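You operate a simulated robot arm through the tools that you are given. There is no shell and no other tool.

You run a simulated robot arm. Do the job below in one go: nothing can be reset, and whatever is moved stays where it is left.

## Task
Rub the smeared sanding drum clean with the yellow block.
Fine: grinder running and extractor on for it; block back where it lay; leave the other drums alone; then grinder off by the red button, extractor off.
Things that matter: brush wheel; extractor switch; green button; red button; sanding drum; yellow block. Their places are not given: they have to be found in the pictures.

Only the result counts: the job must be done as asked and must still hold three seconds after the hand-in. Knocking over, shifting, dropping, spilling or breaking anything else fails it.

## Robot
A 6-joint arm with a two-finger gripper, fixed in place. Base frame: the origin is on the floor under the middle of its stand, x ahead of it, y to its left, z up. Units: mm, degrees, N and s.
It reaches about 1572 mm from its shoulder. Its first joint turns from -166.0 to 166.0 degrees. Payload 2.45 kg.
Tool frame: the origin (TCP) lies between the finger pads and is the grasp point; the fingertips stand 20 mm ahead of it; z points along the fingers, y is the line along which they close. The gripper opens to 140 mm; its body begins 168 mm behind the TCP.
Orientation is told as [roll, pitch, yaw] about the base's x, y, z axes, in that order, counted from this pose: with the fingers straight down and closing along the base's y, the tool's x points along the base's -x, its y along +y and its z along -z.

## Interface
- The arm moves only by the tool jog_arm. Its argument "deltas" is a list of rows, each a list of 7 numbers: the turn, a rotation vector about the tool's x, y, z in units of 5 degrees (1.0 is 5 degrees), then the shift along the tool's x, y, z in units of 40 mm (1.0 is 40 mm), then the closure in counts, from 0 (fully open) to 255 (shut). In form: [[ax, ay, az, x, y, z, hand], ...]. A call has 1 to 20 rows; each row shifts and turns the commanded pose from where the row before left it, along the tool's axes as they then stand. A call with a number of a shift or a turn outside -1 to 1 is refused whole. A row lasts 0.2 s, in which the tool goes at most 50 mm and 8.6 degrees; a call with a longer step from one row to the next is refused whole, and so is a gripper value outside its range. A pose out of reach is approached as far as the arm can. The call stops where the force on the tool passes 40 N (or 10 N more than at its start, if that is more) or the arm is blocked; 0.2 s more then pass. Each finger travels about 45 mm/s and halts on what it meets, pressing with about 42 N; the grip force reading is that of the motor and also rises with nothing between the fingers. The clock runs only during rows and for 0.2 s after the last one: add rows that do not move to give the fingers time. The reply holds the time, the measured pose of the TCP, the force on the tool along the base axes, the opening and the grip force, in the units named above and with some noise, with the torque about the TCP (base axes, N m) and any sound that the robot's microphone picked up.
- Cameras (640 x 400 px; columns grow to the right, rows downward): "scene" is fixed at [50.7, -500.2, 1485.5]; the picture's right is [0.52, -0.85, 0.00], its down [-0.28, -0.17, -0.94] and it looks along [0.81, 0.49, -0.33] (base axes); focal length 311 px, centre (320, 200). "wrist" rides on the gripper at [78, 11, -209] in the tool frame; the picture's right is [-0.14, 0.99, 0.00], its down [-0.92, -0.13, -0.37] and it looks along [-0.37, -0.05, 0.93] (tool axes); focal length 280 px, centre (320, 200).
- get_image(camera): a new picture of that camera. The clock stands still meanwhile.
- pixel_to_xyz(camera, pixels): for up to 12 pixels [column, row] of the newest picture of that camera ("zoom" is the newest enlarged one), the place [x, y, z] in the base frame of the surface seen there, good to about 2 mm. The clock stands still meanwhile.
- inspect(camera, box): a new picture of the part [left, top, right, bottom] of that camera's present view, enlarged. The clock stands still meanwhile.
- close_job(): hands the job in; it is judged then, once.

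Unless the task says otherwise, let go and move clear before handing in.

The tools are called after ">>>" as a command line: name --pt "numbers of a row" for each row, then --argument value for the rest, lists and objects as JSON in quotes. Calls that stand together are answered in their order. jog_arm: Moves the arm, as the interface text tells. Its arguments: {"type":"object","properties":{"deltas":{"type":"array","items":{"type":"array","items":{"type":"number"}}}},"required":["deltas"]} The other tools are called the same way: get_image (camera) takes a picture; pixel_to_xyz (camera, pixels) gives the place of the surface under pixels of a picture; inspect (camera, box) takes an enlarged picture of a part of a camera's view; close_job () hands the job in.

At the start:

```text
clock: 0.0
tool_pos: [670.0, -170.3, 1353.3]
tool_rot: [0.0, 0.0, 0.0]
ft_force: [-0.2, 0.7, 0.3]
torque: [-0.03, 0.01, 0.01]
width: 140.0
finger_force: 0.0
```

scene: 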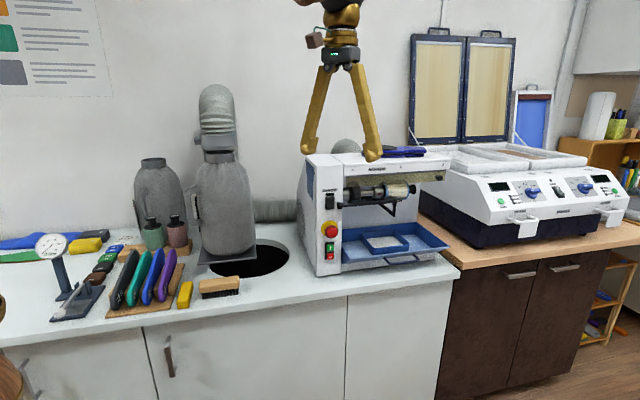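
wrist: 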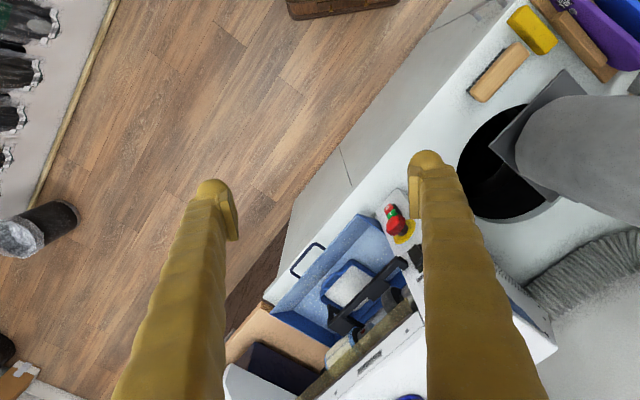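

The first pictures show the grinder around scene pixel (375,210), with buttons at about (330,230), and yellow blocks around (185,293) and (85,245). I'll take enlarged views before I move anything.

>>> inspect --camera "scene" --box '[290, 140, 460, 280]'

>>> inspect --camera "scene" --box '[30, 210, 260, 330]'

>>> inspect --camera "scene" --box '[120, 70, 320, 270]'

>>> inspect --camera "wrist" --box '[220, 170, 480, 400]'

```text
2.86 times, centred on (375, 210) of scene
```

zoom: 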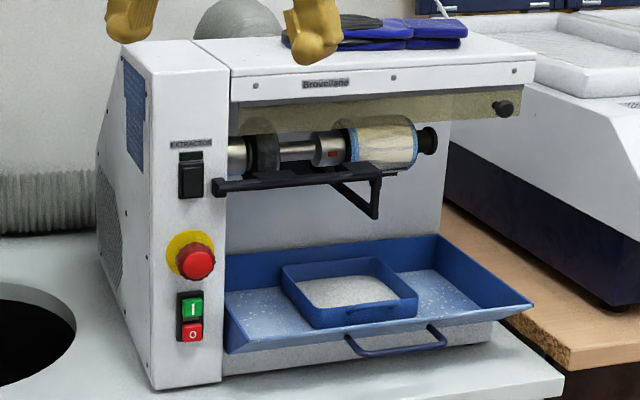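

```text
2.78 times, centred on (145, 270) of scene
```

zoom: 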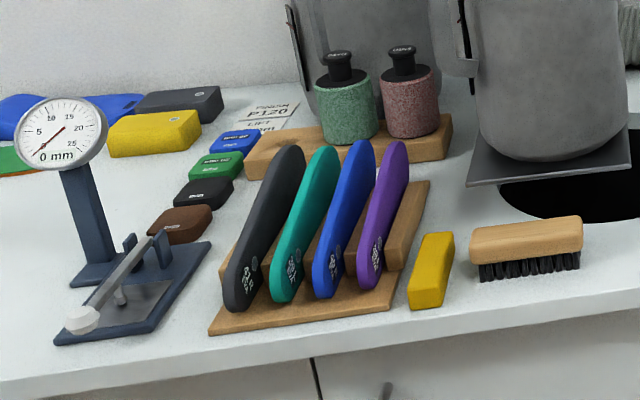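

```text
2.00 times, centred on (220, 170) of scene
```

zoom: 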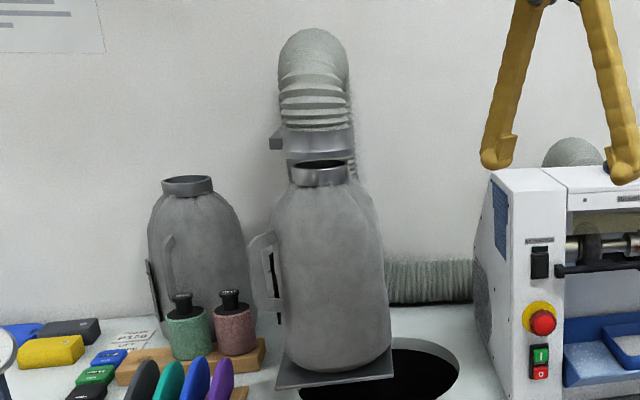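

```text
1.74 times, centred on (350, 285) of wrist
```

zoom: 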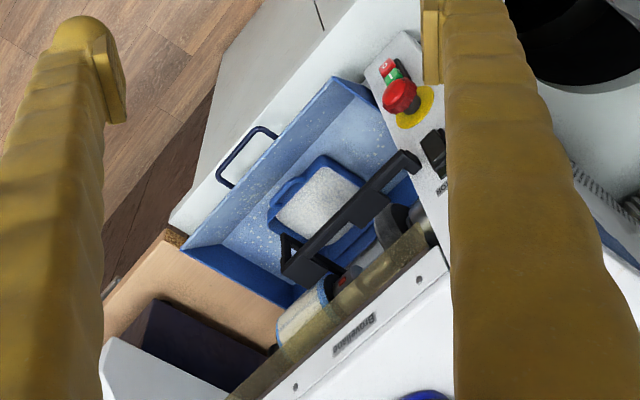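

The zooms show the extractor switch at scene pixel (340,201), the red and yellow emergency-type knob at (330,231), a green "I" and red "O" pair at (330,250), and a sanding drum on the shaft at (395,191). There are two yellow objects, so I'll zoom in closer on each and on the shaft.

>>> inspect --camera "scene" --box '[340, 165, 430, 221]'

>>> inspect --camera "scene" --box '[310, 180, 360, 280]'

>>> inspect --camera "scene" --box '[160, 260, 250, 316]'

>>> inspect --camera "scene" --box '[60, 220, 150, 276]'

```text
7.11 times, centred on (385, 193) of scene
```

zoom: 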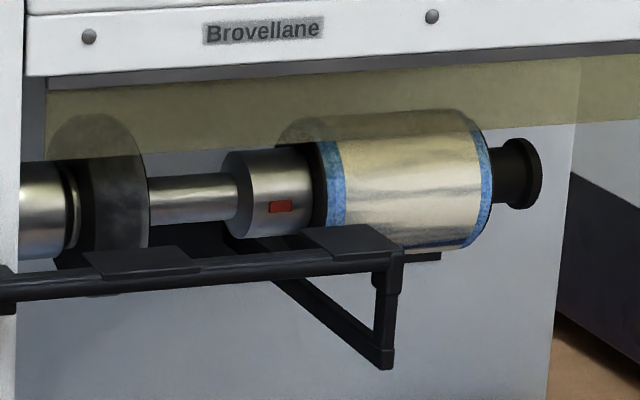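

```text
4.00 times, centred on (335, 230) of scene
```

zoom: 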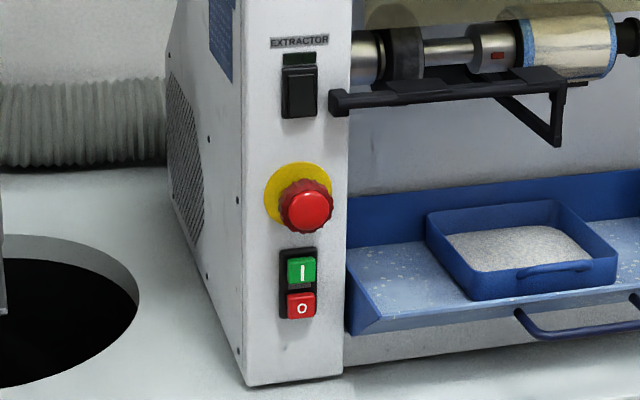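

```text
7.11 times, centred on (205, 288) of scene
```

zoom: 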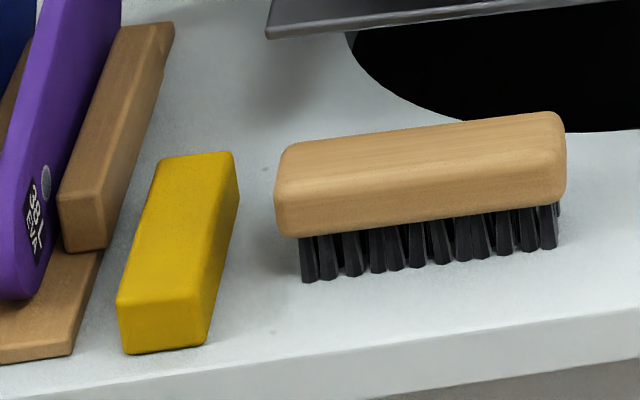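

```text
7.11 times, centred on (105, 248) of scene
```

zoom: 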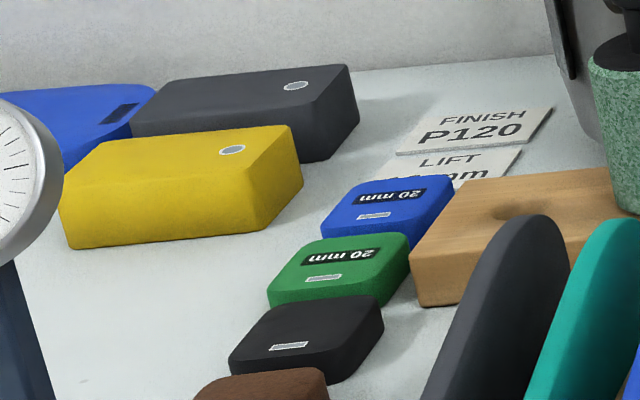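

The small yellow bar beside the wooden brush (scene ~ (186,294)) looks like the cleaning block. The bigger labelled yellow one sits with the foam blocks. Next I'll measure coordinates for the bar, buttons, switch and drum.

>>> inspect --camera "scene" --box '[160, 260, 250, 316]'

>>> pixel_to_xyz --camera "zoom" --pixels '[[160, 160], [232, 155], [120, 305], [205, 300], [125, 352], [205, 342], [180, 230], [280, 300], [285, 160], [560, 120], [237, 190], [60, 330]]'

>>> inspect --camera "scene" --box '[310, 180, 360, 280]'

>>> pixel_to_xyz --camera "zoom" --pixels '[[299, 75], [299, 105], [298, 55], [306, 205], [270, 180], [301, 265], [301, 305], [280, 250], [260, 240], [330, 330], [240, 385], [345, 100]]'

>>> inspect --camera "scene" --box '[340, 165, 430, 221]'

>>> pixel_to_xyz --camera "zoom" --pixels '[[330, 190], [410, 170], [410, 200], [410, 230], [480, 190], [520, 170], [350, 240], [140, 260], [115, 200], [280, 190], [395, 255], [5, 275]]'

>>> pixel_to_xyz --camera "zoom" --pixels '[[600, 100], [400, 90], [100, 100], [430, 40], [100, 40], [630, 50], [600, 130], [190, 200], [385, 360], [600, 300], [300, 350], [100, 350]]'

```text
7.11 times, centred on (205, 288) of scene
```

zoom: 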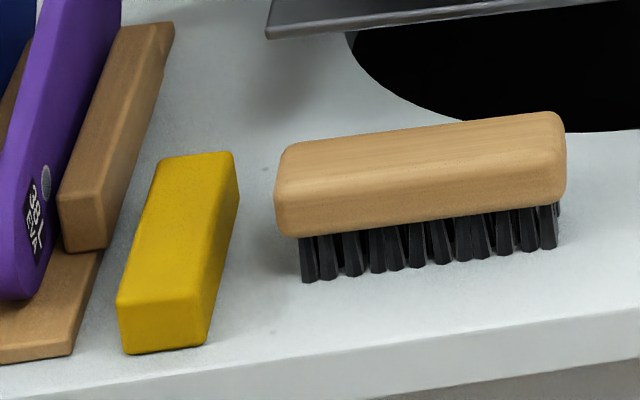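

```text
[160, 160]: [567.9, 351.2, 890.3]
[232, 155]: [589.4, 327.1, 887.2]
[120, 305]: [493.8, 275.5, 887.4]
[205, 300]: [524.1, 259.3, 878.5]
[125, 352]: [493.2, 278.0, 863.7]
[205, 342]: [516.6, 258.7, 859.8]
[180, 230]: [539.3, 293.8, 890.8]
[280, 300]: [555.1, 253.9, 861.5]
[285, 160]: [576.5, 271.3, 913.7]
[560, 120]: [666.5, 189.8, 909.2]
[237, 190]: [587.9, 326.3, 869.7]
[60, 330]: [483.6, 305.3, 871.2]
```

```text
4.00 times, centred on (335, 230) of scene
```

zoom: 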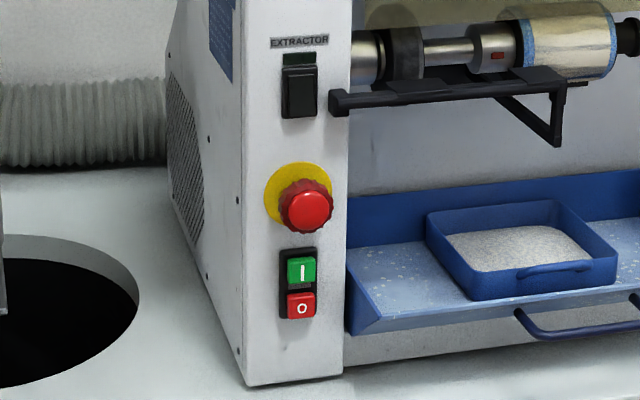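

```text
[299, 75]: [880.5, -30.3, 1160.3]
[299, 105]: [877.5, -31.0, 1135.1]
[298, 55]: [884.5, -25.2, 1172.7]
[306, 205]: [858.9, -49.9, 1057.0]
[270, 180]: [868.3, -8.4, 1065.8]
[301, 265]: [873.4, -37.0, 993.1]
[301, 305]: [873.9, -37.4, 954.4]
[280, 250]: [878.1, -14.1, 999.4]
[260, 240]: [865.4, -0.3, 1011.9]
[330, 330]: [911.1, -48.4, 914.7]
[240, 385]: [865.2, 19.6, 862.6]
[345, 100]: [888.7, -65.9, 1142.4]
```

```text
7.11 times, centred on (385, 193) of scene
```

zoom: 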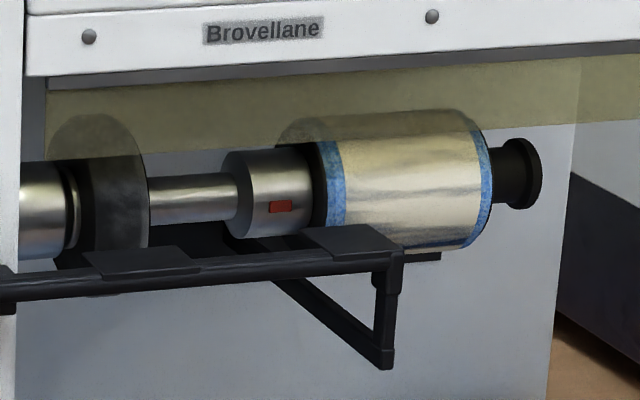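

```text
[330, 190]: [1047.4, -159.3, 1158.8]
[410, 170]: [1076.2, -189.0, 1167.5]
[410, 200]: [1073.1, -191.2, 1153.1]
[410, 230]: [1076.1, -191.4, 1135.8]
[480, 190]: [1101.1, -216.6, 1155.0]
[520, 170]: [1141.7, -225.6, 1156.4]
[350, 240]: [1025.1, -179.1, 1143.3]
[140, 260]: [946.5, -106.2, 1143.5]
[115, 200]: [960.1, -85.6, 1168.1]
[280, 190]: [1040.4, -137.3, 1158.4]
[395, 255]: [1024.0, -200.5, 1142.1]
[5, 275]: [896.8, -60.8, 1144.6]
```

```text
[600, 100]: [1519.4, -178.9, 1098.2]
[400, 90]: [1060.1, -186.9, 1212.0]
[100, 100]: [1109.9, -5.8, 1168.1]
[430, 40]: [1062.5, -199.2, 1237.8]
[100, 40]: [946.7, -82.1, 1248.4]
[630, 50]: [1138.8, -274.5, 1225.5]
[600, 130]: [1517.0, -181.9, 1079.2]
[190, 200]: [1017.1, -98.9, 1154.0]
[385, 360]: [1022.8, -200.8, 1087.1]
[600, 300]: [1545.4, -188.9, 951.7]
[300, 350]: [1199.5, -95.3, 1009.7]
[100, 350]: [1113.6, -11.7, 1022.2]
```

The readings put the panel face roughly along the direction (0.69,-0.72), with the green button at about (873,-37,993), the red O button at (874,-37,954) and the rocker at (879,-31,1148). The bar centre is near (541,302,875). I'll turn the tool square to the grinder front and tilt it 45° so the wrist camera can see the panel.

>>> jog_arm --pt "0 0 -0.97 0 0 0 0" --pt "0 0 -0.97 0 0 0 0" --pt "0 0 -0.97 0 0 0 0" --pt "0 0 -0.97 0 0 0 0" --pt "0 0 -0.97 0 0 0 0" --pt "0 0 -0.97 0 0 0 0" --pt "0 0 -0.97 0 0 0 0" --pt "0 0 -0.97 0 0 0 0" --pt "0 0 -0.97 0 0 0 0" --pt "0 -1 0 0 0 0 0" --pt "0 -1 0 0 0 0 0" --pt "0 -1 0 0 0 0 0" --pt "0 -1 0 0 0 0 0" --pt "0 -1 0 0 0 0 0" --pt "0 -1 0 0 0 0 0" --pt "0 -1 0 0 0 0 0" --pt "0 -1 0 0 0 0 0" --pt "0 -1 0 0 0 0 0"

>>> get_image --camera "wrist"

>>> get_image --camera "scene"

```text
clock: 3.8
tool_pos: [671.0, -170.0, 1354.1]
tool_rot: [-0.1, -45.0, 43.6]
ft_force: [0.6, 0.4, -0.2]
torque: [-0.02, -0.01, 0.0]
width: 139.9
finger_force: 0.0
```

```text
taken
```

wrist: 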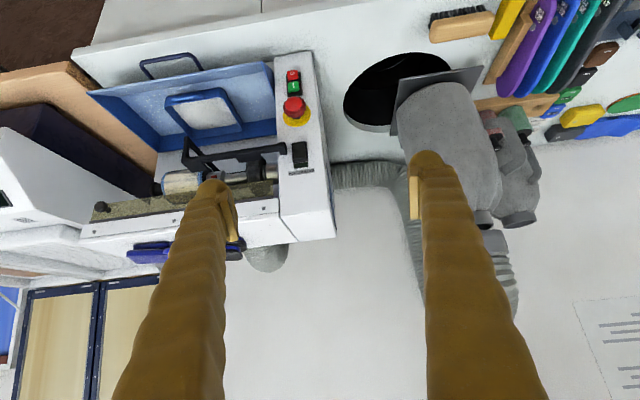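

```text
taken
```

scene: 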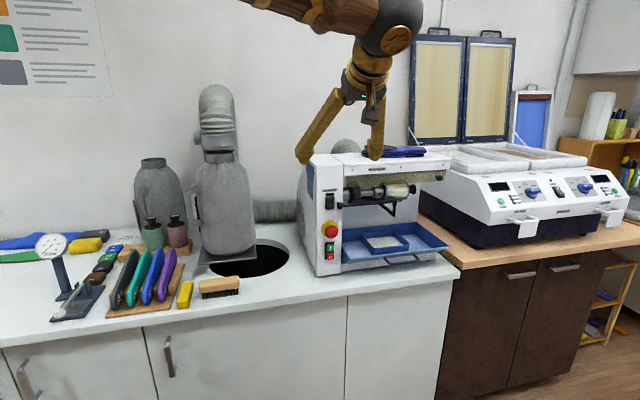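

The tool is now square to the machine, and in the upside-down wrist view the panel sits near (295,140). I'll move down and closer in front of the panel so I can read the rocker and buttons.

>>> jog_arm --pt "0 0 0 0.396 -0.171 0.9475 0" --pt "0 0 0 0.396 -0.171 0.9475 0" --pt "0 0 0 0.396 -0.171 0.9475 0" --pt "0 0 0 0.396 -0.171 0.9475 0" --pt "0 0 0 0.396 -0.171 0.9475 0" --pt "0 0 0 0.396 -0.171 0.9475 0"

>>> get_image --camera "wrist"

>>> get_image --camera "scene"

```text
clock: 5.2
tool_pos: [767.7, -138.1, 1127.1]
tool_rot: [-0.1, -45.0, 43.6]
ft_force: [-1.3, -0.2, -0.4]
torque: [-0.01, 0.0, -0.02]
width: 140.1
finger_force: 0.0
```

```text
taken
```

wrist: 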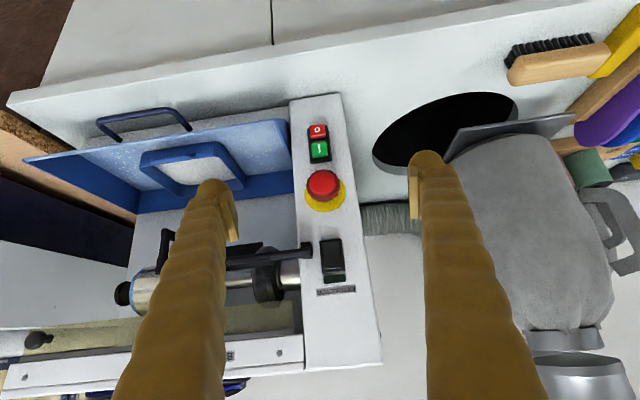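

```text
taken
```

scene: 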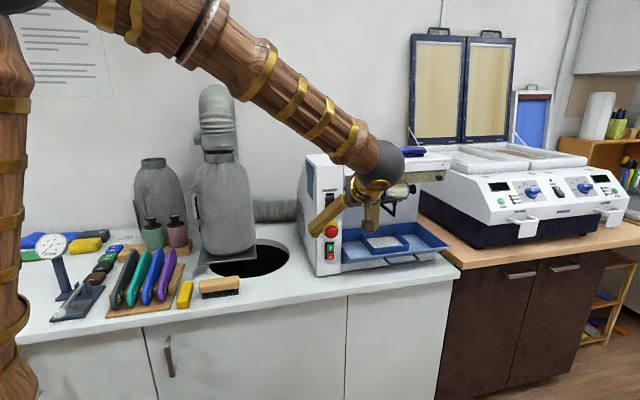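

The wrist view now shows the panel clearly: O at (318,131), I at (320,151), E-stop at (323,186), rocker at (333,260). I'll zoom in on the rocker and measure the panel points accurately.

>>> inspect --camera "wrist" --box '[290, 90, 390, 300]'

>>> inspect --camera "wrist" --box '[300, 225, 370, 305]'

>>> pixel_to_xyz --camera "wrist" --pixels '[[318, 131], [320, 151], [323, 182], [337, 205], [332, 248], [334, 275], [300, 120], [335, 120], [350, 230], [370, 345], [315, 345], [305, 200]]'

>>> pixel_to_xyz --camera "wrist" --pixels '[[144, 293], [272, 250], [270, 283], [240, 262], [165, 240], [278, 352], [232, 355], [130, 370], [25, 378], [290, 270], [303, 250], [30, 340]]'

```text
1.90 times, centred on (340, 195) of wrist
```

zoom: 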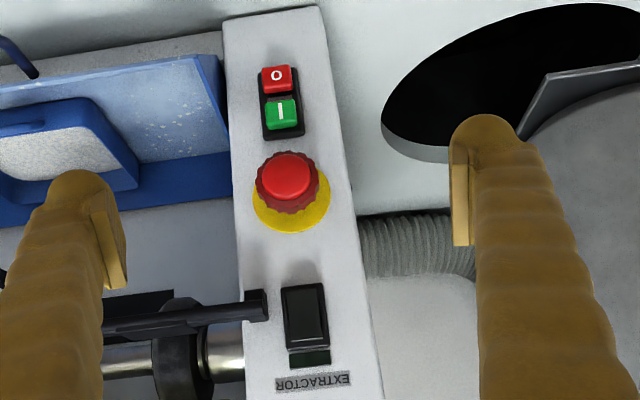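

```text
5.00 times, centred on (335, 265) of wrist
```

zoom: 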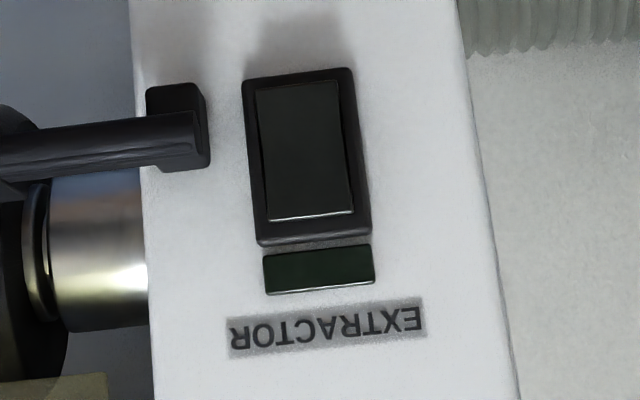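

```text
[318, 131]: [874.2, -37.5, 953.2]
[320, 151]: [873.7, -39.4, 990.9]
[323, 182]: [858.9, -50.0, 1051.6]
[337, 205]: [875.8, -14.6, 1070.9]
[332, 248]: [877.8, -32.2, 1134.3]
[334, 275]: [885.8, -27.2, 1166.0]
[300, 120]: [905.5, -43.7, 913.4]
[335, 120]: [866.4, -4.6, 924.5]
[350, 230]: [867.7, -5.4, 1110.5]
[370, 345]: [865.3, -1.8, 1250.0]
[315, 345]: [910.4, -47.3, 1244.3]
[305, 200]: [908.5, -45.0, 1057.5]
```

```text
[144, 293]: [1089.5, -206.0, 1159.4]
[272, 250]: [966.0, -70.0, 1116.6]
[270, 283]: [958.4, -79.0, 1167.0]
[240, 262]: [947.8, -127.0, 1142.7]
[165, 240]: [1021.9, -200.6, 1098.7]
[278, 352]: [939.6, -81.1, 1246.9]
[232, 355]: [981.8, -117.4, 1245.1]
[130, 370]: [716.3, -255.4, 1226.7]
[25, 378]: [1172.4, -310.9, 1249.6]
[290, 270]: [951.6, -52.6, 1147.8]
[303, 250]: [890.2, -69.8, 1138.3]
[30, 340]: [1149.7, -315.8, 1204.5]
```

Panel points give the machine facing exactly 45°, with the panel plane at s = -610 along n = (-0.707,-0.707). The extractor LED is dark, so it is off. I'll sample the rocker's depth profile and the drum, guard and rest edges for geometry.

>>> pixel_to_xyz --camera "wrist" --pixels '[[330, 240], [331, 244], [331, 248], [332, 252], [332, 256], [333, 260], [333, 264], [333, 267], [333, 271], [334, 279], [324, 255], [342, 254]]'

>>> inspect --camera "wrist" --box '[100, 215, 300, 340]'

```text
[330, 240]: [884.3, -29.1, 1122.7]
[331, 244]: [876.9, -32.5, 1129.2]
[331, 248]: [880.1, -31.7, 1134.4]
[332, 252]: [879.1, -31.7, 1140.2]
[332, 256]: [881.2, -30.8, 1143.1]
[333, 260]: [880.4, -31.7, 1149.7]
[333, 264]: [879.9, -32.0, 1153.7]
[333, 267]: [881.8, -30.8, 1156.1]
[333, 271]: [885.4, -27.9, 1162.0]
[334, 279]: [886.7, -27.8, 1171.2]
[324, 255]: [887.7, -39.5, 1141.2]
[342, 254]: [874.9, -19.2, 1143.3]
```

```text
3.20 times, centred on (200, 278) of wrist
```

zoom: 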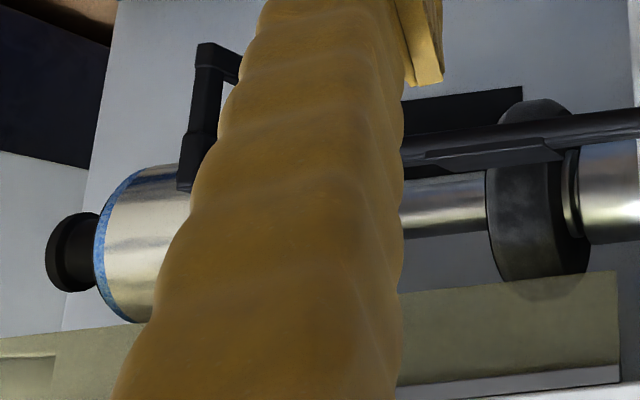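

The rocker's bottom half (z≈1133) stands slightly prouder than the top, and the rest bar's left end is close by at t≈667. I'll correct the yaw by 1.4° to make 45°, close the fingers, and look at how wide the closed tips are.

>>> jog_arm --pt "-0.198 0 -0.198 0 0 0 255" --pt "0 0 0 0 0 0 255" --pt "0 0 0 0 0 0 255" --pt "0 0 0 0 0 0 255" --pt "0 0 0 0 0 0 255" --pt "0 0 0 0 0 0 255" --pt "0 0 0 0 0 0 255" --pt "0 0 0 0 0 0 255" --pt "0 0 0 0 0 0 255"

>>> get_image --camera "wrist"

>>> inspect --camera "scene" --box '[290, 140, 450, 280]'

```text
clock: 7.2
tool_pos: [766.5, -136.1, 1126.8]
tool_rot: [-0.1, -45.0, 45.2]
ft_force: [-0.7, -0.2, -0.4]
torque: [0.01, -0.01, -0.04]
width: 0.0
finger_force: 29.6
```

```text
taken
```

wrist: 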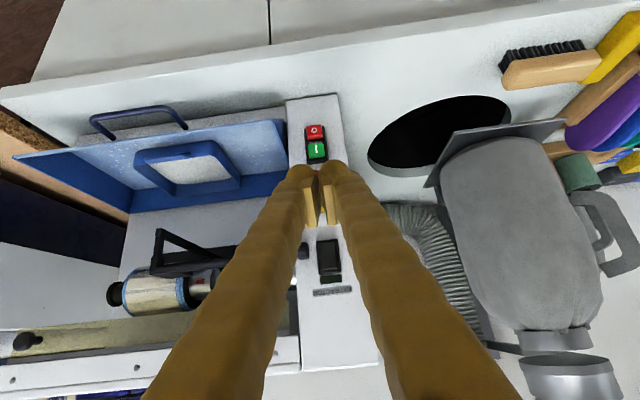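

```text
2.86 times, centred on (370, 210) of scene
```

zoom: 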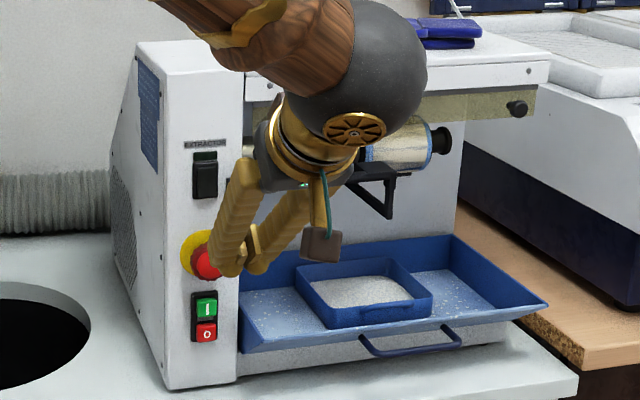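

The closed tips show at wrist (302,172) and (335,168) as two rounded domes. I'll measure where they really are relative to the TCP.

>>> pixel_to_xyz --camera "wrist" --pixels '[[301, 170], [291, 175], [310, 172], [336, 166], [326, 170], [346, 172], [315, 205], [325, 205], [285, 195], [350, 190], [319, 172], [318, 225]]'

>>> inspect --camera "wrist" --box '[260, 140, 380, 240]'

```text
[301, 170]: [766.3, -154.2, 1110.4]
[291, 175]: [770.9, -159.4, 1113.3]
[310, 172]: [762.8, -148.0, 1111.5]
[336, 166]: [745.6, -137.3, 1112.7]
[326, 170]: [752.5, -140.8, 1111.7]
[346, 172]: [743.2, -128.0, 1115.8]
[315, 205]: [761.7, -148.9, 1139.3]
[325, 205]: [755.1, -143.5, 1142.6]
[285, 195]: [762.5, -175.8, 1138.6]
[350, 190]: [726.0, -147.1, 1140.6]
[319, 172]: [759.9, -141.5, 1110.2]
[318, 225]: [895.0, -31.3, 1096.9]
```

```text
4.00 times, centred on (320, 190) of wrist
```

zoom: 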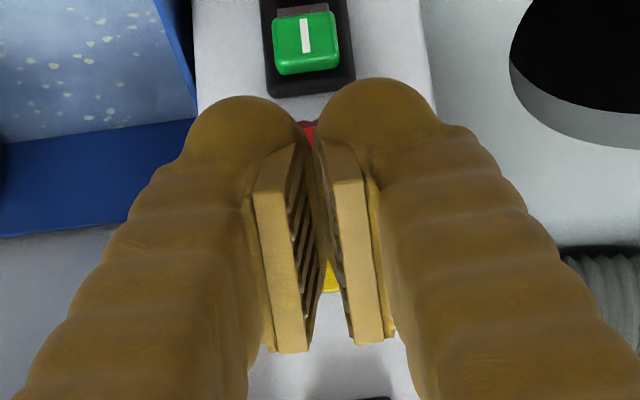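

The domes are centred about ±13 mm to each side of the TCP and are roughly 26 mm wide. I'll tilt the tool to horizontal so one dome can press each control squarely, then check the pose.

>>> jog_arm --pt "0 -1 0 0 0 0 255" --pt "0 -1 0 0 0 0 255" --pt "0 -1 0 0 0 0 255" --pt "0 -1 0 0 0 0 255" --pt "0 -1 0 0 0 0 255" --pt "0 -1 0 0 0 0 255" --pt "0 -1 0 0 0 0 255" --pt "0 -1 0 0 0 0 255" --pt "0 -1 0 0 0 0 255"

>>> get_image --camera "wrist"

>>> get_image --camera "scene"

```text
clock: 9.2
tool_pos: [766.5, -135.3, 1125.7]
tool_rot: [-150.8, -89.9, -164.2]
ft_force: [-0.3, -0.2, 0.0]
torque: [0.0, 0.02, 0.0]
width: 0.0
finger_force: 29.7
```

```text
taken
```

wrist: 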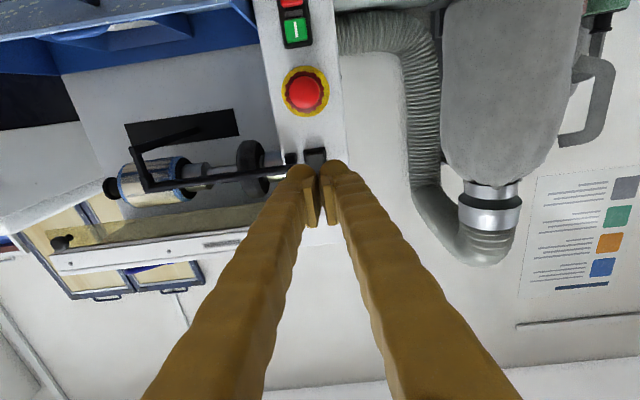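

```text
taken
```

scene: 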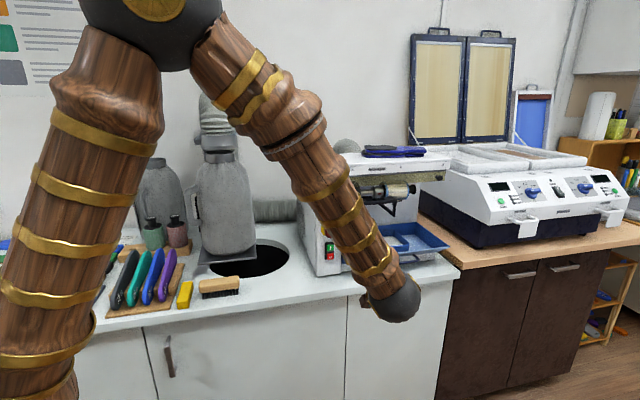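

The tool is horizontal, facing the panel with the right-hand dome near the rocker. I'll move up to about 13 mm short of the rocker with that dome lined up on its lower half.

>>> jog_arm --pt "0 0 0 -0.0275 0.055 0.74 255" --pt "0 0 0 -0.0275 0.055 0.74 255" --pt "0 0 0 -0.0275 0.055 0.74 255" --pt "0 0 0 -0.0275 0.055 0.74 255"

>>> get_image --camera "wrist"

>>> inspect --camera "wrist" --box '[260, 90, 380, 240]'

>>> inspect --camera "scene" --box '[290, 140, 450, 280]'

```text
clock: 10.2
tool_pos: [845.7, -44.0, 1131.4]
tool_rot: [-54.1, -89.9, 99.0]
ft_force: [0.0, 0.5, 0.3]
torque: [-0.02, 0.02, 0.01]
width: 0.0
finger_force: 29.2
```

```text
taken
```

wrist: 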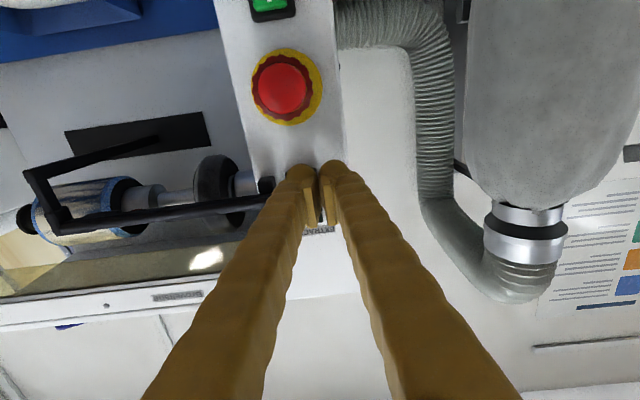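

```text
2.67 times, centred on (320, 165) of wrist
```

zoom: 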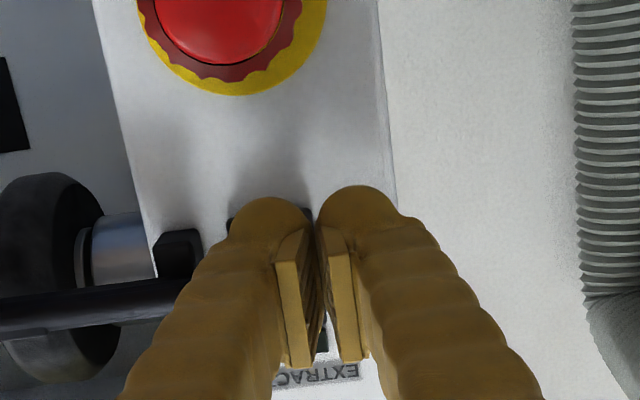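

```text
2.86 times, centred on (370, 210) of scene
```

zoom: 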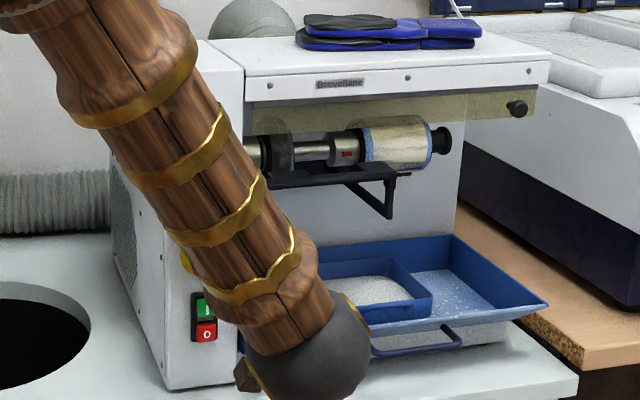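

TCP is at s≈-567, t≈629, z≈1131, about 11 mm short of contact. I'll close in with small steps and watch the force.

>>> jog_arm --pt "0 0 0 0 0 0.1 255" --pt "0 0 0 0 0 0.1 255" --pt "0 0 0 0 0 0.05 255" --pt "0 0 0 0 0 0.05 255" --pt "0 0 0 0 0 0 255"

```text
clock: 11.4
tool_pos: [853.5, -34.6, 1129.4]
tool_rot: [-88.5, -90.0, 133.5]
ft_force: [-1.0, -1.4, 0.4]
torque: [0.09, -0.03, -0.03]
width: 0.0
finger_force: 29.0
```

There's a slight push of about 1.7 N back at s≈-579, so contact is just beginning. I'll press on in 2 mm steps.

>>> jog_arm --pt "0 0 0 0 0 0.05 255" --pt "0 0 0 0 0 0.05 255" --pt "0 0 0 0 0 0 255"

>>> inspect --camera "wrist" --box '[260, 90, 380, 240]'

```text
clock: 12.2
tool_pos: [855.0, -33.7, 1129.1]
tool_rot: [54.7, -90.0, -9.6]
ft_force: [-36.3, -18.0, -4.8]
torque: [0.21, -0.29, -0.16]
width: 0.1
finger_force: 29.4
heard: click
```

```text
2.67 times, centred on (320, 165) of wrist
```

zoom: 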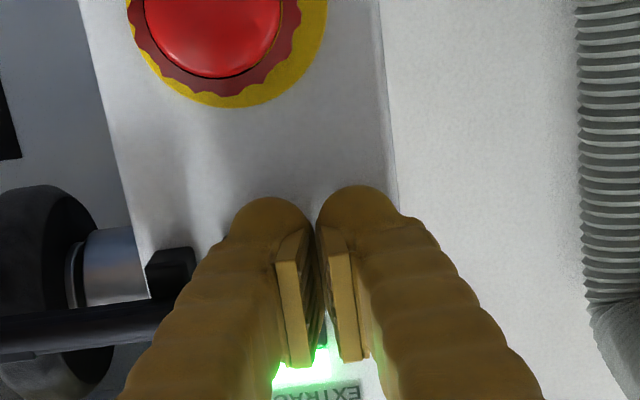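

I heard a click and the LED above the rocker is now lit green, so the extractor is on. I'll back straight off.

>>> jog_arm --pt "0 0 0 0 0 -0.3 255" --pt "0 0 0 0 0 -0.8 255" --pt "0 0 0 0 0 -0.9 255" --pt "0 0 0 0 0 -0.5 255"

>>> get_image --camera "wrist"

```text
clock: 13.2
tool_pos: [782.8, -104.4, 1132.9]
tool_rot: [-97.5, -90.0, 142.6]
ft_force: [-0.1, 1.3, -0.8]
torque: [0.04, 0.02, -0.01]
width: 0.0
finger_force: 29.2
```

```text
taken
```

wrist: 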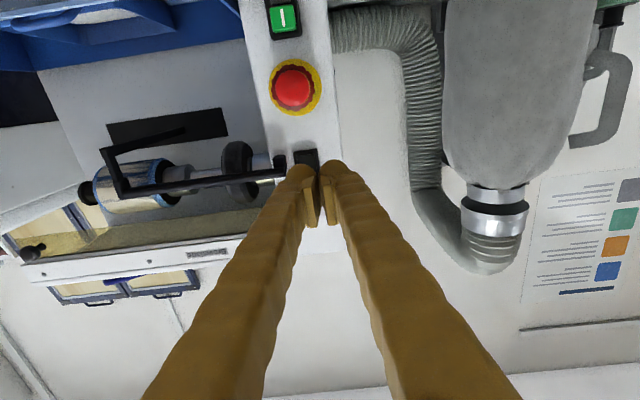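

The path is clear. Now I'll drop 142 mm at this standoff, staying clear of the E-stop, and line the dome up with the green button.

>>> jog_arm --pt "0 0 0 0.8875 -0.03 0 255" --pt "0 0 0 0.8875 -0.03 0 255" --pt "0 0 0 0.8875 -0.03 0 255" --pt "0 0 0 0.8875 -0.03 0 255" --pt "0 0 0 0 0 0 255"

>>> get_image --camera "wrist"

>>> get_image --camera "scene"

```text
clock: 14.4
tool_pos: [787.5, -107.7, 988.2]
tool_rot: [-77.0, -90.0, 122.1]
ft_force: [0.2, -0.5, 0.5]
torque: [-0.03, 0.01, -0.03]
width: 0.0
finger_force: 28.9
```

```text
taken
```

wrist: 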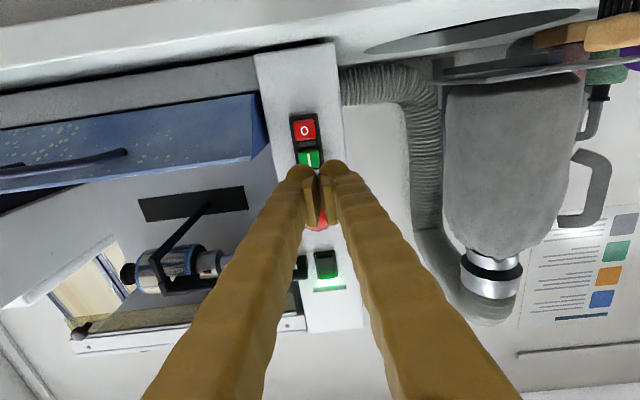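

```text
taken
```

scene: 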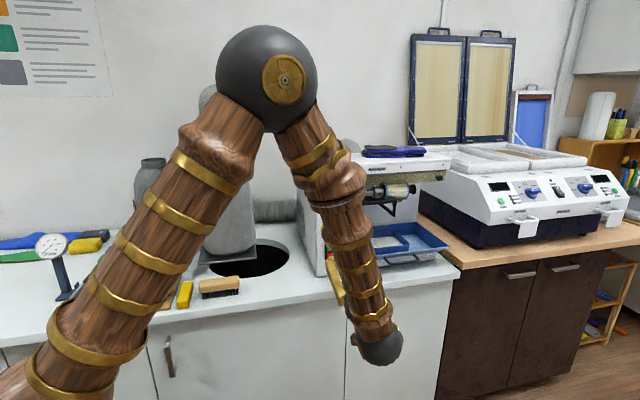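

The rocker LED glows at wrist (330,288), and the dome sits just over the green I at (308,158). I'll move in to about 12 mm short, slightly higher so it stays off the red one.

>>> jog_arm --pt "0 0 0 -0.07 0 0.95 255" --pt "0 0 0 -0.07 0 0.95 255" --pt "0 0 0 0 0 0 255"

>>> inspect --camera "wrist" --box '[250, 60, 390, 240]'

```text
clock: 15.2
tool_pos: [840.4, -54.4, 995.3]
tool_rot: [-116.6, -89.9, 161.7]
ft_force: [0.0, -0.2, -0.5]
torque: [0.0, 0.01, 0.03]
width: 0.0
finger_force: 29.3
```

```text
2.22 times, centred on (320, 150) of wrist
```

zoom: 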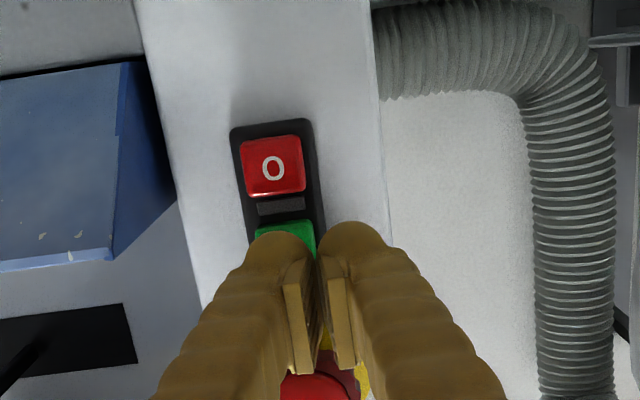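

The left dome covers the green button at (285,240) in the zoom, and the red O is clear. I'll press in with small steps.

>>> jog_arm --pt "0 0 0 0 0 0.15 255" --pt "0 0 0 0 0 0.1 255" --pt "0 0 0 0 0 0.05 255" --pt "0 0 0 0 0 0.05 255" --pt "0 0 0 0 0 0 255"

```text
clock: 16.4
tool_pos: [849.5, -44.2, 995.3]
tool_rot: [-69.0, -90.0, 114.1]
ft_force: [-0.1, -0.1, -0.4]
torque: [0.0, 0.01, 0.01]
width: 0.0
finger_force: 29.5
```

No contact yet at s≈-569, so I'll continue in 2 mm steps.

>>> jog_arm --pt "0 0 0 0 0 0.05 255" --pt "0 0 0 0 0 0.05 255" --pt "0 0 0 0 0 0 255"

```text
clock: 17.2
tool_pos: [852.8, -43.6, 994.4]
tool_rot: [-66.9, -90.0, 111.8]
ft_force: [-0.3, -1.1, -0.8]
torque: [-0.02, 0.02, -0.01]
width: 0.0
finger_force: 29.0
```

>>> jog_arm --pt "0 0 0 0 0 0.05 255" --pt "0 0 0 0 0 0.05 255" --pt "0 0 0 0 0 0 255"

```text
clock: 18.0
tool_pos: [856.6, -38.8, 993.4]
tool_rot: [-123.3, -90.0, 168.4]
ft_force: [-8.1, -7.5, 4.7]
torque: [0.0, -0.07, -0.12]
width: 0.1
finger_force: 29.6
heard: click
```

The push reached about 11 N and I heard a click. I'll back off and check whether the grinder is now running.

>>> jog_arm --pt "0 0 0 0 0 -0.3 255" --pt "0 0 0 0 0 -0.9 255" --pt "0 0 0 0 0 -0.9 255" --pt "0 0 0 0 0 -0.9 255" --pt "0 0 0 0 0 -0.9 255" --pt "0 0 0 0 0 -0.9 255"

>>> get_image --camera "wrist"

>>> inspect --camera "scene" --box '[290, 140, 450, 280]'

```text
clock: 19.4
tool_pos: [720.2, -172.2, 995.5]
tool_rot: [-126.6, -90.1, 171.7]
ft_force: [-0.3, 0.1, 0.7]
torque: [0.0, 0.03, 0.01]
width: 0.0
finger_force: 29.2
```

```text
taken
```

wrist: 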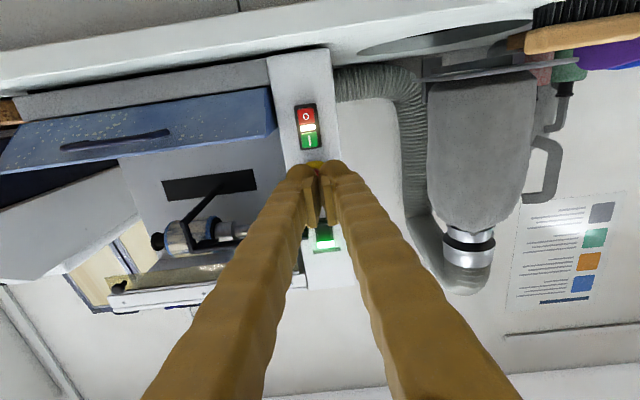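

```text
2.86 times, centred on (370, 210) of scene
```

zoom: 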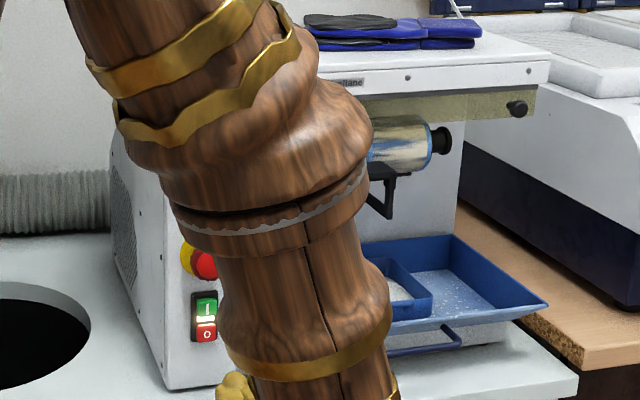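

The lamp between O and I at (308,128) is lit, so the grinder is running. I'll lift clear, swing the tool back to 45° with the fingers opening, and go look at the yellow bar from above.

>>> jog_arm --pt "0 0 0 -1 0 -0.5 255" --pt "0 0 0 -1 0 -0.5 255" --pt "0 0 0 -1 0 -0.5 255" --pt "0 0 0 -1 0 0 255" --pt "0 0 0 -1 0 0 255" --pt "0 1 0 0 0 0 255" --pt "0 1 0 0 0 0 255" --pt "0 1 0 0 0 0 255" --pt "0 1 0 0 0 0 255" --pt "0 1 0 0 0 0 255" --pt "0 1 0 0 0 0 255" --pt "0 1 0 0 0 0 255" --pt "0 1 0 0 0 0 255" --pt "0 1 0 0 0 0 255"

>>> get_image --camera "scene"

>>> inspect --camera "scene" --box '[340, 165, 430, 221]'

>>> get_image --camera "wrist"

```text
clock: 22.4
tool_pos: [679.6, -218.4, 1194.1]
tool_rot: [-0.1, -44.9, 45.1]
ft_force: [-0.1, 0.6, 0.5]
torque: [-0.02, 0.01, 0.06]
width: 0.0
finger_force: 29.7
```

```text
taken
```

scene: 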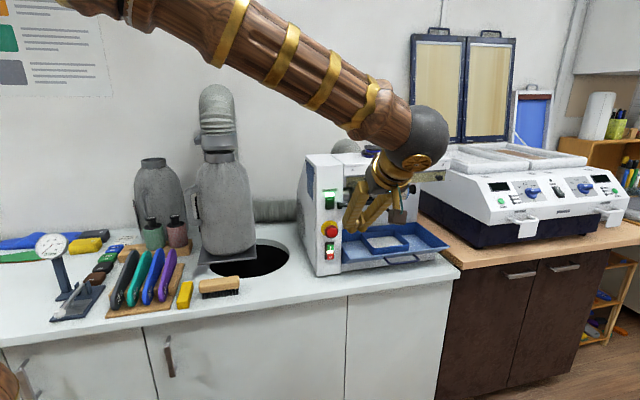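

```text
7.11 times, centred on (385, 193) of scene
```

zoom: 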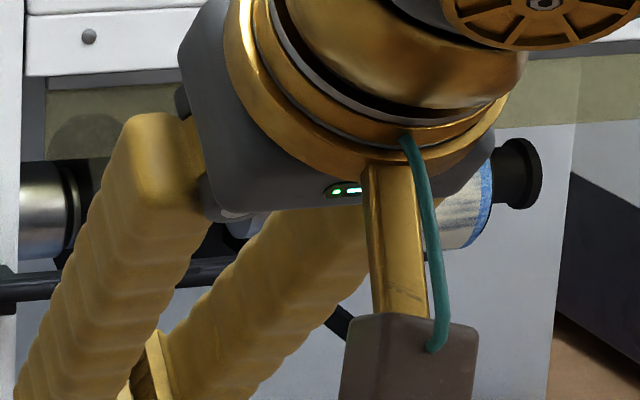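

```text
taken
```

wrist: 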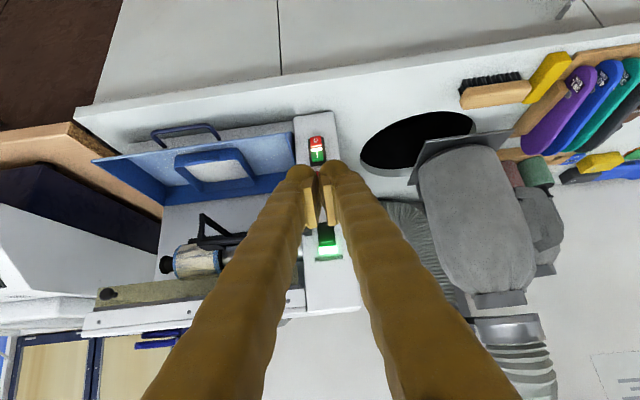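

The tool is clear at 45°. Before crossing to the bar I'll check how far forward the grey canister reaches and get the neighbours' positions around the bar.

>>> pixel_to_xyz --camera "scene" --pixels '[[225, 200], [225, 245], [215, 130], [228, 268], [140, 262], [172, 265], [165, 300], [185, 306], [200, 296], [238, 290], [100, 350], [300, 305]]'

>>> pixel_to_xyz --camera "wrist" --pixels '[[480, 170], [510, 280], [550, 130], [600, 110], [420, 165], [575, 60], [530, 90], [555, 70], [525, 72], [460, 88], [545, 104], [515, 128]]'

```text
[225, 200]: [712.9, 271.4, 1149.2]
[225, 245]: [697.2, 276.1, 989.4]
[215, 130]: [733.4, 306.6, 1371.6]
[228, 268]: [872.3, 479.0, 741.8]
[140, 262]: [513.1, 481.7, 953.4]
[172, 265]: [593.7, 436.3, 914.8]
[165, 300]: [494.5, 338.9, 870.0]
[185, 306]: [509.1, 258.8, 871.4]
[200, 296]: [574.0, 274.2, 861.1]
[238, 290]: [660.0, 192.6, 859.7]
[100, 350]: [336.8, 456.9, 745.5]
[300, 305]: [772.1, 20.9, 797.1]
```

```text
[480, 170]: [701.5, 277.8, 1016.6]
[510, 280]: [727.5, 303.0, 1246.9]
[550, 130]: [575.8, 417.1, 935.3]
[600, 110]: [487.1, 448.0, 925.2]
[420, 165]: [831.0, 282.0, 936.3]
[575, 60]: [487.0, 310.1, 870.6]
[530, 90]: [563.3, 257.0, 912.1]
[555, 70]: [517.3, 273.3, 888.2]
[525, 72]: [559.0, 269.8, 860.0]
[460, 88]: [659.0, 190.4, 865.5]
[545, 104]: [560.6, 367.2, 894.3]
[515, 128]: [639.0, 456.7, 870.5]
```

The canister stays behind s≈-688, while the bar lies at s≈-596, t≈169 with its neighbours close by. I'll reduce the tilt to 20°, open the hand, and move to a viewing spot in front of the bar.

>>> jog_arm --pt "0 1 0 0 0 0 0" --pt "0 1 0 0 0 0 0" --pt "0 1 0 0 0 0 0" --pt "0 1 0 0 0 0 0" --pt "0 1 0 0 0 0 0" --pt "0 0 0 -0.109 0.971 0.359 0" --pt "0 0 0 -0.109 0.971 0.359 0" --pt "0 0 0 -0.109 0.971 0.359 0" --pt "0 0 0 -0.109 0.971 0.359 0" --pt "0 0 0 -0.109 0.971 0.359 0" --pt "0 0 0 -0.109 0.971 0.359 0" --pt "0 0 0 -0.109 0.971 0.359 0" --pt "0 0 0 -0.109 0.971 0.359 0" --pt "0 0 0 -0.109 0.971 0.359 0" --pt "0 0 0 -0.109 0.971 0.359 0" --pt "0 0 0 -0.109 0.971 0.359 0" --pt "0 0 0 -0.109 0.971 0.359 0"

>>> get_image --camera "wrist"

>>> get_image --camera "scene"

```text
clock: 26.0
tool_pos: [424.0, 187.7, 1051.9]
tool_rot: [0.1, -20.0, 45.0]
ft_force: [-0.4, -0.2, 0.7]
torque: [-0.02, -0.02, 0.0]
width: 140.0
finger_force: 0.1
```

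```text
taken
```

wrist: 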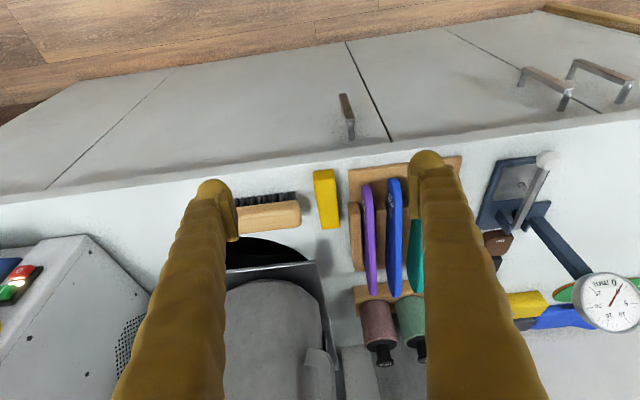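

```text
taken
```

scene: 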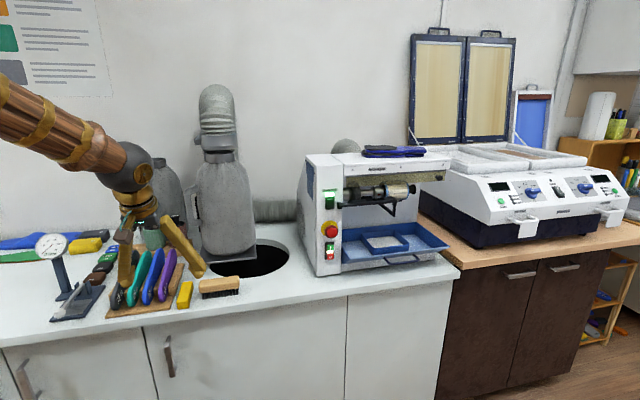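

>>> inspect --camera "wrist" --box '[230, 140, 430, 290]'

>>> inspect --camera "scene" --box '[340, 165, 430, 221]'

>>> pixel_to_xyz --camera "wrist" --pixels '[[315, 173], [334, 171], [320, 227], [337, 225], [325, 198], [316, 180], [302, 205], [298, 225], [294, 195], [350, 175], [352, 210], [356, 250]]'

```text
2.67 times, centred on (330, 215) of wrist
```

zoom: 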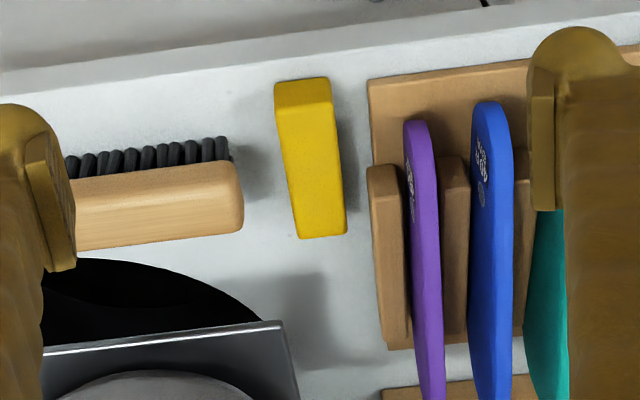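

```text
7.11 times, centred on (385, 193) of scene
```

zoom: 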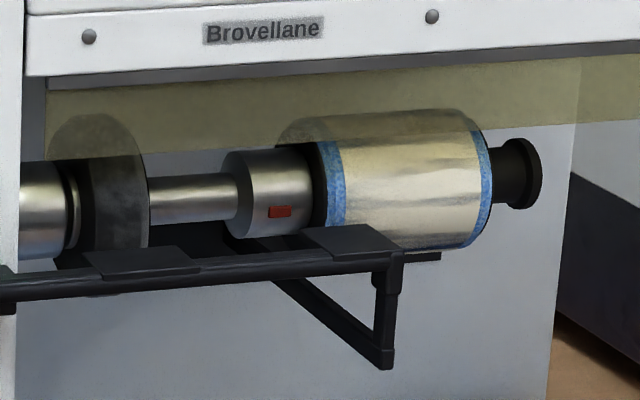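

```text
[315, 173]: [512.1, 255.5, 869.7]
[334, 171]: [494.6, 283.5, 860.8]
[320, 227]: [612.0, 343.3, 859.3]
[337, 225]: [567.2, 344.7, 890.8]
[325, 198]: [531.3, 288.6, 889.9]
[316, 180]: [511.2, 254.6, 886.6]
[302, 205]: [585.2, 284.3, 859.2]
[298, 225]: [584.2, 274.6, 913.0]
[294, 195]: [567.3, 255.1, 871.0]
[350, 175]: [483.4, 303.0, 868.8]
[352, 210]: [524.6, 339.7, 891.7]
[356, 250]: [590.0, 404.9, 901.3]
```

The bar spans t≈153–185 and s≈-545 to -648, with its top at z≈890. The stand board (t≤133) is too near for a sideways grip, but the two ends look free. I'll check the space behind and in front of the bar and the finger thickness.

>>> pixel_to_xyz --camera "wrist" --pixels '[[325, 235], [328, 245], [335, 245], [318, 255], [314, 264], [330, 262], [322, 166], [322, 160], [411, 162], [441, 162], [418, 185], [200, 190]]'

>>> inspect --camera "wrist" --box '[390, 130, 490, 230]'

```text
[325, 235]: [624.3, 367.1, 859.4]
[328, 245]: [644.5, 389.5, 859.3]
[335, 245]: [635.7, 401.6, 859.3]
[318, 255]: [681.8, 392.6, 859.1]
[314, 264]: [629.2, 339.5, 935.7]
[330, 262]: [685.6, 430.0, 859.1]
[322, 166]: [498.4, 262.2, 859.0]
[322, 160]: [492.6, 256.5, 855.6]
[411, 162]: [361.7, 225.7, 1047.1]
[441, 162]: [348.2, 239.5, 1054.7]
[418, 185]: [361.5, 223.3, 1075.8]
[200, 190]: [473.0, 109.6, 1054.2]
```

```text
4.00 times, centred on (440, 180) of wrist
```

zoom: 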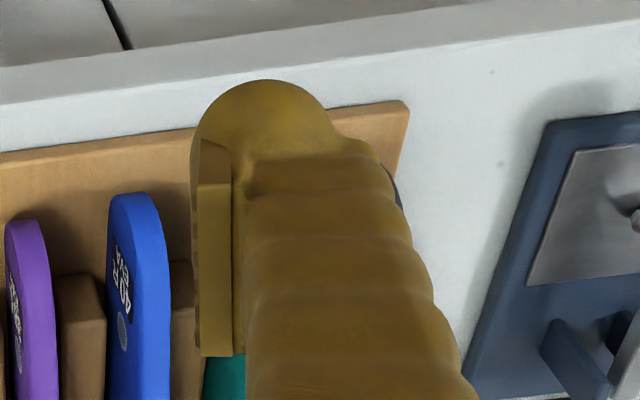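

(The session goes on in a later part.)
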